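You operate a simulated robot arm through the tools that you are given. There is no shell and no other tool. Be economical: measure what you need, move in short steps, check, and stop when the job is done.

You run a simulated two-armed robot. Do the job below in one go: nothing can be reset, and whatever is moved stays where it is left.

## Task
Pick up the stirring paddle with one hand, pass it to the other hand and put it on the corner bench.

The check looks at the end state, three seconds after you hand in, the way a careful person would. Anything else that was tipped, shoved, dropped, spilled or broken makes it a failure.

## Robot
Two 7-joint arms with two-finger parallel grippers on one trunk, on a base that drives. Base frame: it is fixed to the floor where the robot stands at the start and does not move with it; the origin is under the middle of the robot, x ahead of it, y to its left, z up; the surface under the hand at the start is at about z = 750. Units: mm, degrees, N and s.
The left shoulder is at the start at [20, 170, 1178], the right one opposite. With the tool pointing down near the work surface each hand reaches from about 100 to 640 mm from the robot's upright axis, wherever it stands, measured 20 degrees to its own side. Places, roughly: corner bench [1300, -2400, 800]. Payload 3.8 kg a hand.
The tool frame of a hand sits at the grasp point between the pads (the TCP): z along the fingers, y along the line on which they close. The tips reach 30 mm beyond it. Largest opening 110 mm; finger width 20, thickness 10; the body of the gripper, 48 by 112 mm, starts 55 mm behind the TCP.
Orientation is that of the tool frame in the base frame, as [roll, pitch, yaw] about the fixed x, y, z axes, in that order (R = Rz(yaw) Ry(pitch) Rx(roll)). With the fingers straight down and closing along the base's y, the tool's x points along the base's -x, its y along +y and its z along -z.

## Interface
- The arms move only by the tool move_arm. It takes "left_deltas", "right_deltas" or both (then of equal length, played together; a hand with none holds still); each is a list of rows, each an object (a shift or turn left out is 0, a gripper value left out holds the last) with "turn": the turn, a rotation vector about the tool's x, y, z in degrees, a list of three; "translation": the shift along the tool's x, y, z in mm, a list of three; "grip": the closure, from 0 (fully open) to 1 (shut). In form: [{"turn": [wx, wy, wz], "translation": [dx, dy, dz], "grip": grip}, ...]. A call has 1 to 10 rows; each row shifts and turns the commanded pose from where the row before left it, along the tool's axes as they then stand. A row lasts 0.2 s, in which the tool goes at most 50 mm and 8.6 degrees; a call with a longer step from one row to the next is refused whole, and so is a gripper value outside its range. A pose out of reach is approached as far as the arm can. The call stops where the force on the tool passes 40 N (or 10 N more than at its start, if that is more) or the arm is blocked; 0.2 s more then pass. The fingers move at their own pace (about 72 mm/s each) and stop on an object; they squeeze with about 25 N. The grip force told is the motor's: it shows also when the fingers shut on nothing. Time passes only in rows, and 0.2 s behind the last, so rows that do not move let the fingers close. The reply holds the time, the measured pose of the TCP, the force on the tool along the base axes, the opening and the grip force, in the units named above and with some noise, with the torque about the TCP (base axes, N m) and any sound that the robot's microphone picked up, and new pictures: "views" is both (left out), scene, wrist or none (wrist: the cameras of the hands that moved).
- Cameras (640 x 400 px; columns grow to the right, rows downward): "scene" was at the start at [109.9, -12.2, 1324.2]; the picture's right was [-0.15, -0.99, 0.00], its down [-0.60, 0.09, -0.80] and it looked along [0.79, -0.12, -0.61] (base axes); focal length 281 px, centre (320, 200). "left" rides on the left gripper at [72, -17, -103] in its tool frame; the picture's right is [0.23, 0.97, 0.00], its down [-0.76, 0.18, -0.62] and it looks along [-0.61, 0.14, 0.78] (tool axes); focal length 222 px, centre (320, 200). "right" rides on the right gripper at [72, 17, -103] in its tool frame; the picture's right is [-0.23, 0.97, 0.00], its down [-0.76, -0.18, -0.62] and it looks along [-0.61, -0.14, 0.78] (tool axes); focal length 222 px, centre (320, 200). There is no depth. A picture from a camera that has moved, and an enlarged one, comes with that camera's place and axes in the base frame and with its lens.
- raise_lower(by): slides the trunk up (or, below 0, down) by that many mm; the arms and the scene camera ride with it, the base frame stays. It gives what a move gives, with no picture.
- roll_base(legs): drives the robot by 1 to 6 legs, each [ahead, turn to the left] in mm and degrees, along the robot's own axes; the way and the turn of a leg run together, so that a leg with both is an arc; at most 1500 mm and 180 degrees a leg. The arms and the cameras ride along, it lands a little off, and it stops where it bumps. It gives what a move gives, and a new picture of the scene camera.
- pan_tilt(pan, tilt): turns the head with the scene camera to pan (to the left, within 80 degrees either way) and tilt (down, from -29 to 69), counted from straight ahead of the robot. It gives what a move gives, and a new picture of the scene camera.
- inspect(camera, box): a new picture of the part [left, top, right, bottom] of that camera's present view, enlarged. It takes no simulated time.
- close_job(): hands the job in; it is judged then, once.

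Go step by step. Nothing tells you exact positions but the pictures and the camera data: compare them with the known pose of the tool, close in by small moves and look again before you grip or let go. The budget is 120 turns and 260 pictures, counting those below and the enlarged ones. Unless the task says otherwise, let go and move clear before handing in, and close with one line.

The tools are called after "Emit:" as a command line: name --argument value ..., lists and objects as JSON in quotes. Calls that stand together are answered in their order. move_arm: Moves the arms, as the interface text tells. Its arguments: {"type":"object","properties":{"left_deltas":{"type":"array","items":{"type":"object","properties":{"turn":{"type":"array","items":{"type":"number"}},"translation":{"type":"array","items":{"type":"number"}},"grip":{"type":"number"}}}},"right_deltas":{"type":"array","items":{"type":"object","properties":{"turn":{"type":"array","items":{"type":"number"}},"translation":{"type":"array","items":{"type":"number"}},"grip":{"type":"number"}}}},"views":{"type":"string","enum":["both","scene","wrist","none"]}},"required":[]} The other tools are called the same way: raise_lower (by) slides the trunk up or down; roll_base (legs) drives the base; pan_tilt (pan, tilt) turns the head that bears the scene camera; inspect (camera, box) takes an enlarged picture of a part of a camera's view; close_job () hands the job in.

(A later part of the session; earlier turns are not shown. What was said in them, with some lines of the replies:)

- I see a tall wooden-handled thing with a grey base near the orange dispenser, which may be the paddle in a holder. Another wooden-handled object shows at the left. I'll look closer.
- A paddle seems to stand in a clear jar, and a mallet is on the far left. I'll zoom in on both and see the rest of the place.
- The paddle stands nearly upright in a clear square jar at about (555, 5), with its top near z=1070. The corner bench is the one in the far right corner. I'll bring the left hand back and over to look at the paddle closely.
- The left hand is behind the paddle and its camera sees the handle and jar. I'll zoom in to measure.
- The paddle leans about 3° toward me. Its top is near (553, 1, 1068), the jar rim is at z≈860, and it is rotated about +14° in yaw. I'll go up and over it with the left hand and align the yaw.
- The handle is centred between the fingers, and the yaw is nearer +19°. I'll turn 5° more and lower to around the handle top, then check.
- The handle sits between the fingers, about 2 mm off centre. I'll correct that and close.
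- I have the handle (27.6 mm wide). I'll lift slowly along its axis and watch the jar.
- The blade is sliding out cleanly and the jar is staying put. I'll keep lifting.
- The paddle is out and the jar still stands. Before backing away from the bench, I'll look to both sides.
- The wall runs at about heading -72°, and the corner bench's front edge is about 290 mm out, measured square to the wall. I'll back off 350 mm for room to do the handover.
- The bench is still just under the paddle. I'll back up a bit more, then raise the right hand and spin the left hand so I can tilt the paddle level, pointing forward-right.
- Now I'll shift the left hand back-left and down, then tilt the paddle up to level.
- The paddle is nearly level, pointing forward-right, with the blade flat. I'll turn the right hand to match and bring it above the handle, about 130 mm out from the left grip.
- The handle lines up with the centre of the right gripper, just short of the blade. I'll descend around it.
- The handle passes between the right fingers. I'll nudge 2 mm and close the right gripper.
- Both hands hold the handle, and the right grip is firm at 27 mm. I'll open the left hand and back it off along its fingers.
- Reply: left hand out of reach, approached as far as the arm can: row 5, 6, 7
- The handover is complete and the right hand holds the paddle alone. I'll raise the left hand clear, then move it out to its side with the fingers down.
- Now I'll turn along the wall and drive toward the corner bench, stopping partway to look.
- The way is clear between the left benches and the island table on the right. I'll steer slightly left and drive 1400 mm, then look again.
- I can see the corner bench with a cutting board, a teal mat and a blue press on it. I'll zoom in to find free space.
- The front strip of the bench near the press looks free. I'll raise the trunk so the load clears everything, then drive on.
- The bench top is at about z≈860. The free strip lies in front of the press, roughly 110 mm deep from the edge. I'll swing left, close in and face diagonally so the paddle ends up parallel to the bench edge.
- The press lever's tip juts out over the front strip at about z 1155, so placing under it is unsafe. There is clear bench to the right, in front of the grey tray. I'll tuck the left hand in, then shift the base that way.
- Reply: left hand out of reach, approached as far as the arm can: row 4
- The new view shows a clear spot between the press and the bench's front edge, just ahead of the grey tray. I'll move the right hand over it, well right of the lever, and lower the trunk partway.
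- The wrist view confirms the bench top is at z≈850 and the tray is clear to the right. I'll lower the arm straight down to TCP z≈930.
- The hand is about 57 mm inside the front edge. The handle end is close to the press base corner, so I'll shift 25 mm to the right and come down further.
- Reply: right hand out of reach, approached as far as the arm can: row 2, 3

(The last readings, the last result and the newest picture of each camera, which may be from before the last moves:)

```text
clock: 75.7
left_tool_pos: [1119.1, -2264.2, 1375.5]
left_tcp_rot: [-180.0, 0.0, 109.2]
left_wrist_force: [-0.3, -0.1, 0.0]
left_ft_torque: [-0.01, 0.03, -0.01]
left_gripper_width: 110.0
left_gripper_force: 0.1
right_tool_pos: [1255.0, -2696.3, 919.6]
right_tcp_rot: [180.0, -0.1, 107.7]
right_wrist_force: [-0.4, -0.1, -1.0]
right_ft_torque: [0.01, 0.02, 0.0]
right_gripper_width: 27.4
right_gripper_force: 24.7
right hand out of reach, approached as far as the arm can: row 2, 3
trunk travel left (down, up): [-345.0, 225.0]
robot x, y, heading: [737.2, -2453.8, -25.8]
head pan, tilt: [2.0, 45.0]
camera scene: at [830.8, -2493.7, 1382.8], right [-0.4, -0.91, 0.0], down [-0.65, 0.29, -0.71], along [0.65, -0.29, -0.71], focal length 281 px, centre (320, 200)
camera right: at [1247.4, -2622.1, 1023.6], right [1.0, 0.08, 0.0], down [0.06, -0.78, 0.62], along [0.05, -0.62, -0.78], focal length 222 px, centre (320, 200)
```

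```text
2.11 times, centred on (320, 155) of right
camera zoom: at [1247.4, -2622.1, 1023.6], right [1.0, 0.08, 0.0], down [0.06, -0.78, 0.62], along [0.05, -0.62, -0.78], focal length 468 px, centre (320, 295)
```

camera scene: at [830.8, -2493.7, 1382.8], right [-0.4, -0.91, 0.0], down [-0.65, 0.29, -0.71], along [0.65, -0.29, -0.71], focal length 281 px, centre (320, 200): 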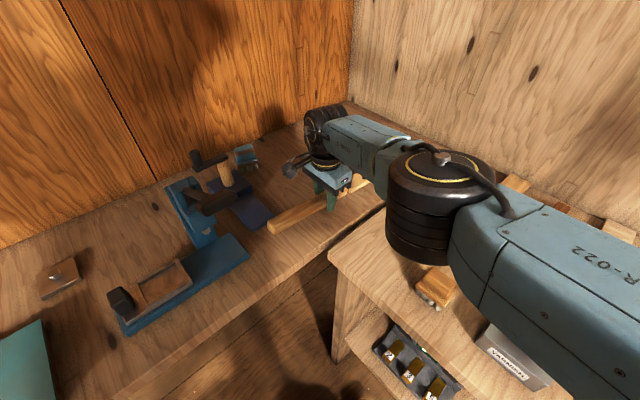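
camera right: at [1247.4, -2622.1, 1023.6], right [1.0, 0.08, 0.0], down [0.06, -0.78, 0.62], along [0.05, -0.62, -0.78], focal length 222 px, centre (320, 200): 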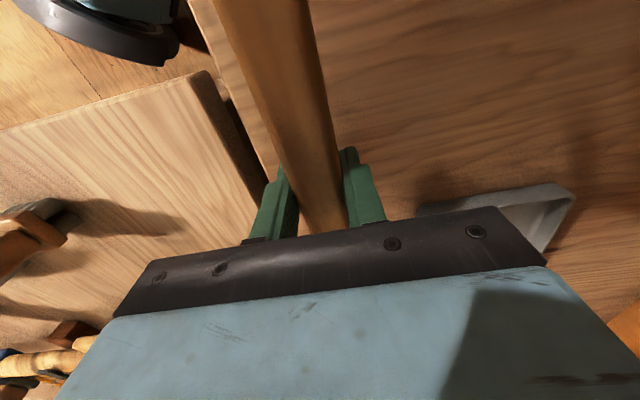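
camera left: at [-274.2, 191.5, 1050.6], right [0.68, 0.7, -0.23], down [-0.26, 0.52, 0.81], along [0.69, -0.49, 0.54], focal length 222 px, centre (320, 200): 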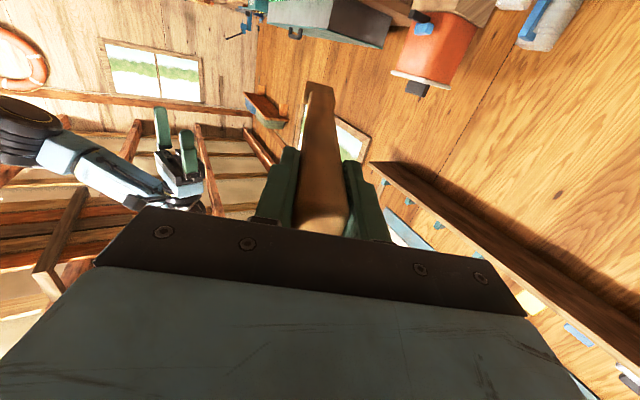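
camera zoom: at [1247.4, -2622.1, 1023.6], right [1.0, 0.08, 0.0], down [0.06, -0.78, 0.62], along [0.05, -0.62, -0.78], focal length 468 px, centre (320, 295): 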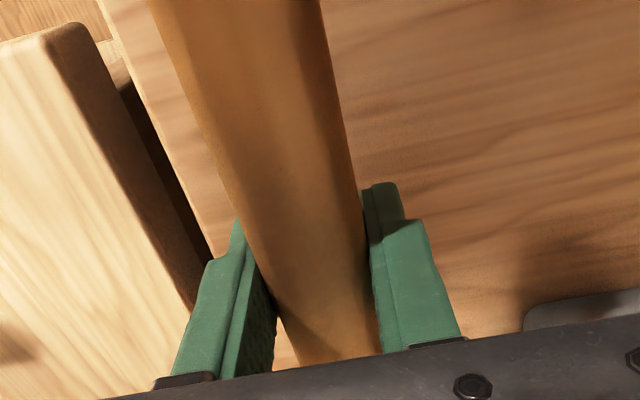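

The arm is at its reach limit, at z≈920. I'll use the trunk for the rest of the way down, in small steps.

Emit:
raise_lower --by -25

Emit:
inspect --camera "scene" --box '[230, 120, 400, 240]'

Emit:
inspect --camera "right" --box '[180, 60, 460, 250]'

```text
clock: 76.4
left_tool_pos: [1119.3, -2264.1, 1349.9]
left_tcp_rot: [-179.9, 0.0, 109.2]
left_wrist_force: [-1.0, -0.8, -0.6]
left_ft_torque: [0.03, 0.0, 0.01]
left_gripper_width: 109.8
left_gripper_force: 0.1
right_tool_pos: [1256.3, -2696.7, 895.6]
right_tcp_rot: [180.0, 0.0, 107.7]
right_wrist_force: [-0.7, 1.4, -1.0]
right_ft_torque: [-0.02, -0.04, 0.01]
right_gripper_width: 27.5
right_gripper_force: 25.3
trunk travel left (down, up): [-320.0, 250.0]
robot x, y, heading: [731.9, -2448.8, -25.9]
head pan, tilt: [2.0, 45.0]
```

```text
3.33 times, centred on (315, 180) of scene
camera zoom: at [830.4, -2493.5, 1357.9], right [-0.4, -0.92, 0.0], down [-0.65, 0.29, -0.71], along [0.65, -0.29, -0.71], focal length 936 px, centre (337, 267)
```

zoom: 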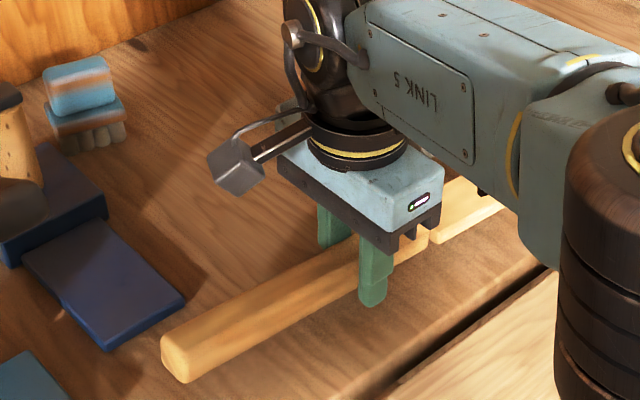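

```text
2.11 times, centred on (320, 155) of right
camera zoom: at [1247.3, -2621.9, 998.9], right [1.0, 0.08, 0.0], down [0.06, -0.78, 0.62], along [0.05, -0.62, -0.78], focal length 468 px, centre (320, 295)
```

zoom: 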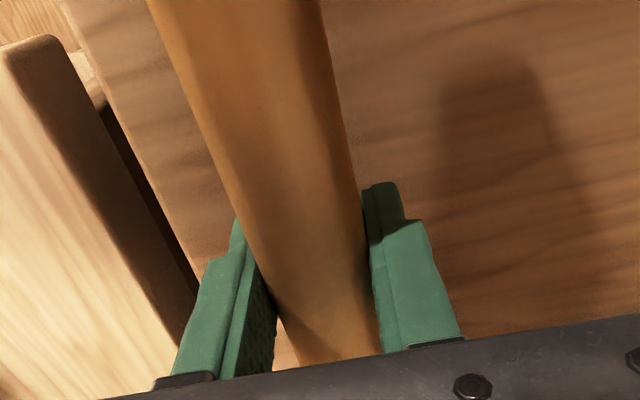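

Still clear of the surface; I'll keep stepping down.

Emit:
raise_lower --by -12

Emit:
inspect --camera "scene" --box '[240, 110, 400, 230]'

```text
clock: 77.0
left_tool_pos: [1119.2, -2264.2, 1337.9]
left_tcp_rot: [-180.0, 0.0, 109.2]
left_wrist_force: [0.8, -0.4, -1.6]
left_ft_torque: [-0.04, 0.0, 0.0]
left_gripper_width: 110.2
left_gripper_force: 0.0
right_tool_pos: [1255.3, -2697.2, 882.7]
right_tcp_rot: [179.9, -0.1, 107.7]
right_wrist_force: [-0.4, 0.2, -0.8]
right_ft_torque: [0.01, -0.02, -0.01]
right_gripper_width: 27.7
right_gripper_force: 24.7
trunk travel left (down, up): [-308.0, 262.0]
robot x, y, heading: [735.3, -2453.0, -25.7]
head pan, tilt: [2.0, 45.0]
```

```text
3.33 times, centred on (320, 170) of scene
camera zoom: at [830.5, -2493.5, 1345.8], right [-0.4, -0.92, 0.0], down [-0.65, 0.29, -0.71], along [0.65, -0.29, -0.71], focal length 936 px, centre (320, 300)
```

zoom: 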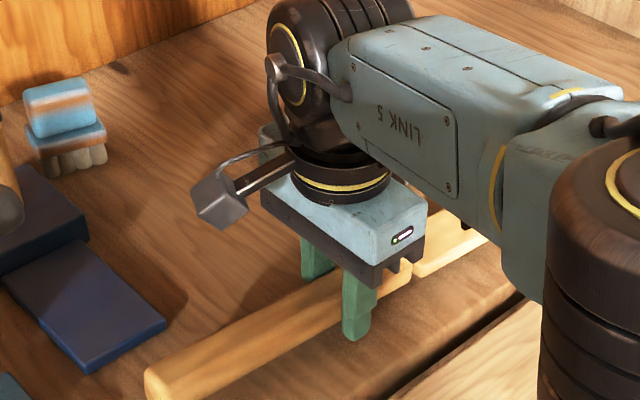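

Emit:
raise_lower --by -8

Emit:
raise_lower --by -6

Emit:
inspect --camera "scene" --box '[240, 110, 400, 230]'

Emit:
inspect --camera "right" --box '[180, 60, 460, 250]'

```text
clock: 77.6
left_tool_pos: [1116.8, -2263.0, 1330.3]
left_tcp_rot: [179.9, 0.1, 109.2]
left_wrist_force: [0.5, -0.8, 0.5]
left_ft_torque: [0.0, 0.02, 0.01]
left_gripper_width: 109.9
left_gripper_force: 0.2
right_tool_pos: [1255.0, -2696.6, 878.9]
right_tcp_rot: [179.7, 0.2, 107.7]
right_wrist_force: [-2.3, -1.2, 31.2]
right_ft_torque: [0.06, 0.72, -0.01]
right_gripper_width: 27.6
right_gripper_force: 25.3
trunk travel left (down, up): [-300.0, 270.0]
robot x, y, heading: [733.0, -2455.2, -25.8]
head pan, tilt: [2.0, 45.0]
```

```text
clock: 77.9
left_tool_pos: [1118.7, -2263.3, 1329.0]
left_tcp_rot: [179.8, -0.1, 109.1]
left_wrist_force: [-0.5, 0.0, 0.6]
left_ft_torque: [0.04, 0.04, -0.01]
left_gripper_width: 109.9
left_gripper_force: 0.0
right_tool_pos: [1254.7, -2696.4, 879.2]
right_tcp_rot: [179.9, 0.2, 107.7]
right_wrist_force: [-11.0, 1.7, 14.8]
right_ft_torque: [0.09, 0.62, -0.02]
right_gripper_width: 27.8
right_gripper_force: 25.1
trunk travel left (down, up): [-299.0, 271.0]
robot x, y, heading: [733.6, -2452.0, -25.8]
head pan, tilt: [2.0, 45.0]
stopped: the force on the tool passed its limit at 46 N (the readings are from after the stop); the commanded pose is now the measured one
```

```text
3.33 times, centred on (320, 170) of scene
camera zoom: at [828.8, -2493.0, 1336.7], right [-0.4, -0.91, 0.0], down [-0.65, 0.29, -0.71], along [0.65, -0.29, -0.71], focal length 936 px, centre (320, 300)
```

zoom: 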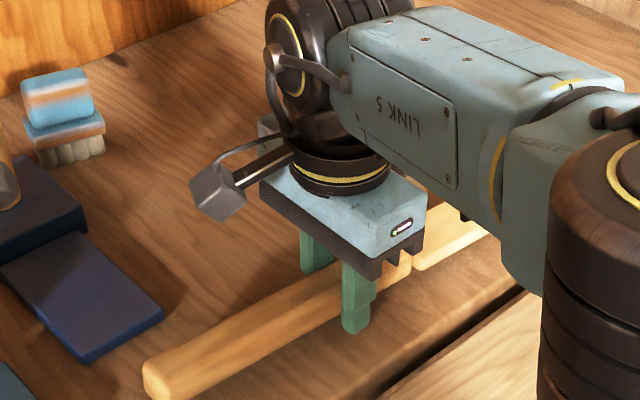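

```text
2.11 times, centred on (320, 155) of right
camera zoom: at [1247.4, -2621.6, 983.2], right [1.0, 0.08, 0.0], down [0.06, -0.78, 0.63], along [0.05, -0.62, -0.78], focal length 468 px, centre (320, 295)
```

zoom: 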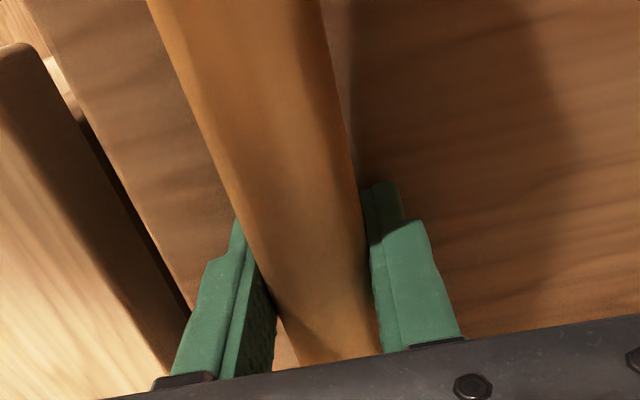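

The fingertips touch the bench at TCP z≈879, so the top is at z≈849. I'll ease off a millimetre and open slightly so the paddle settles between the fingers.

Emit:
move_arm --right_deltas '[{"translation": [0, 0, -1]}, {"grip": 0.71}, {"grip": 0.71}, {"grip": 0.6}, {"grip": 0.5}, {"grip": 0.5}]'

Emit:
inspect --camera "scene" --box '[240, 110, 400, 230]'

```text
clock: 79.3
left_tool_pos: [1118.5, -2263.4, 1328.9]
left_tcp_rot: [180.0, 0.0, 109.2]
left_wrist_force: [0.3, -0.5, -0.8]
left_ft_torque: [0.02, -0.01, -0.02]
left_gripper_width: 109.8
left_gripper_force: 0.0
right_tool_pos: [1257.5, -2697.0, 879.9]
right_tcp_rot: [179.8, 0.3, 107.7]
right_wrist_force: [9.7, 3.2, 12.9]
right_ft_torque: [0.09, 0.14, -0.1]
right_gripper_width: 49.9
right_gripper_force: 0.1
trunk travel left (down, up): [-299.0, 271.0]
robot x, y, heading: [730.8, -2451.8, -25.7]
head pan, tilt: [2.0, 45.0]
camera scene: at [830.8, -2492.6, 1336.8], right [-0.4, -0.92, 0.0], down [-0.65, 0.28, -0.71], along [0.65, -0.29, -0.71], focal length 281 px, centre (320, 200)
camera right: at [1249.3, -2621.8, 983.3], right [1.0, 0.08, 0.01], down [0.06, -0.78, 0.63], along [0.06, -0.62, -0.78], focal length 222 px, centre (320, 200)
```

scene: 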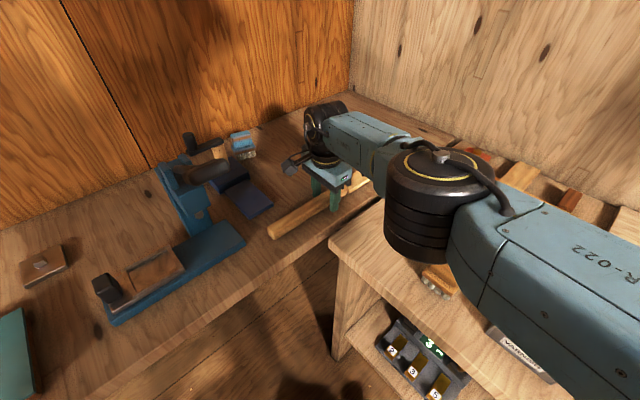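
right: 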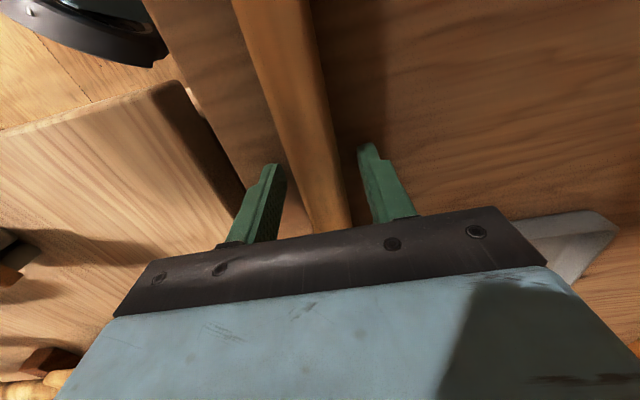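

```text
3.33 times, centred on (320, 170) of scene
camera zoom: at [830.8, -2492.6, 1336.8], right [-0.4, -0.92, 0.0], down [-0.65, 0.28, -0.71], along [0.65, -0.29, -0.71], focal length 936 px, centre (320, 300)
```

zoom: 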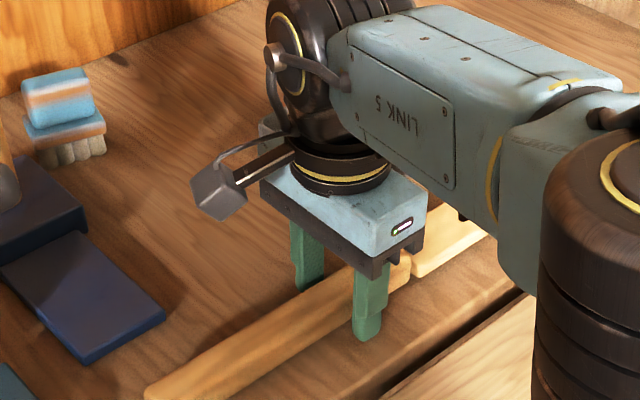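

The paddle is down on the bench and free of the pads. I'll raise straight up with the trunk, then look.

Emit:
raise_lower --by 200

Emit:
pan_tilt --pan 5 --tilt 48

Emit:
inspect --camera "right" --box '[0, 0, 640, 400]'

```text
clock: 81.5
left_tool_pos: [1119.2, -2263.4, 1528.9]
left_tcp_rot: [180.0, 0.0, 109.2]
left_wrist_force: [-0.1, 0.2, -0.6]
left_ft_torque: [0.02, 0.0, -0.01]
left_gripper_width: 110.2
left_gripper_force: 0.0
right_tool_pos: [1258.0, -2696.8, 1079.7]
right_tcp_rot: [179.8, 0.3, 107.7]
right_wrist_force: [0.2, 0.1, 0.1]
right_ft_torque: [0.03, 0.02, 0.01]
right_gripper_width: 55.2
right_gripper_force: 0.0
trunk travel left (down, up): [-499.0, 71.0]
robot x, y, heading: [732.8, -2456.0, -25.8]
head pan, tilt: [2.0, 45.0]
```

```text
clock: 82.1
left_tool_pos: [1119.2, -2264.6, 1529.5]
left_tcp_rot: [-179.9, 0.0, 109.2]
left_wrist_force: [0.3, 0.2, 0.1]
left_ft_torque: [0.05, -0.01, 0.01]
left_gripper_width: 110.0
left_gripper_force: 0.0
right_tool_pos: [1258.5, -2697.6, 1079.0]
right_tcp_rot: [179.8, 0.2, 107.7]
right_wrist_force: [0.3, 0.8, -0.2]
right_ft_torque: [0.0, -0.02, 0.01]
right_gripper_width: 55.1
right_gripper_force: 0.1
trunk travel left (down, up): [-499.0, 71.0]
robot x, y, heading: [734.4, -2452.6, -25.9]
head pan, tilt: [5.0, 48.0]
camera scene: at [829.9, -2488.6, 1532.5], right [-0.36, -0.93, 0.0], down [-0.69, 0.26, -0.67], along [0.63, -0.24, -0.74], focal length 281 px, centre (320, 200)
```

scene: 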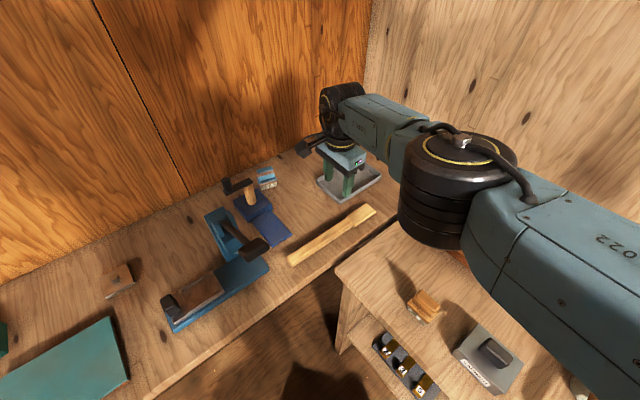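

```text
1.00 times, centred on (320, 200) of right (not enlarged: the box is as wide or as high as the picture)
camera zoom: at [1248.9, -2622.5, 1182.5], right [1.0, 0.08, 0.0], down [0.06, -0.78, 0.63], along [0.05, -0.62, -0.78], focal length 222 px, centre (320, 200)
```

zoom: 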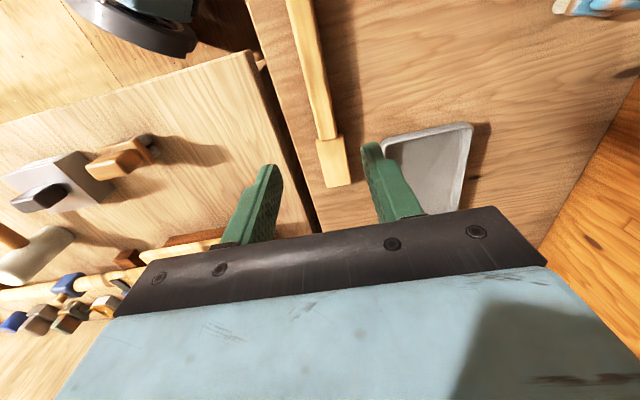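

The paddle lies flat on the corner bench, clear of the tray, the press and the front edge. Both hands are empty and well clear, so I'm handing in.

Emit:
close_job

```text
The job is handed in.
```

I picked up the stirring paddle with the left hand, passed it to the right hand and laid it flat on the corner bench; I saw nothing else disturbed in the pictures.
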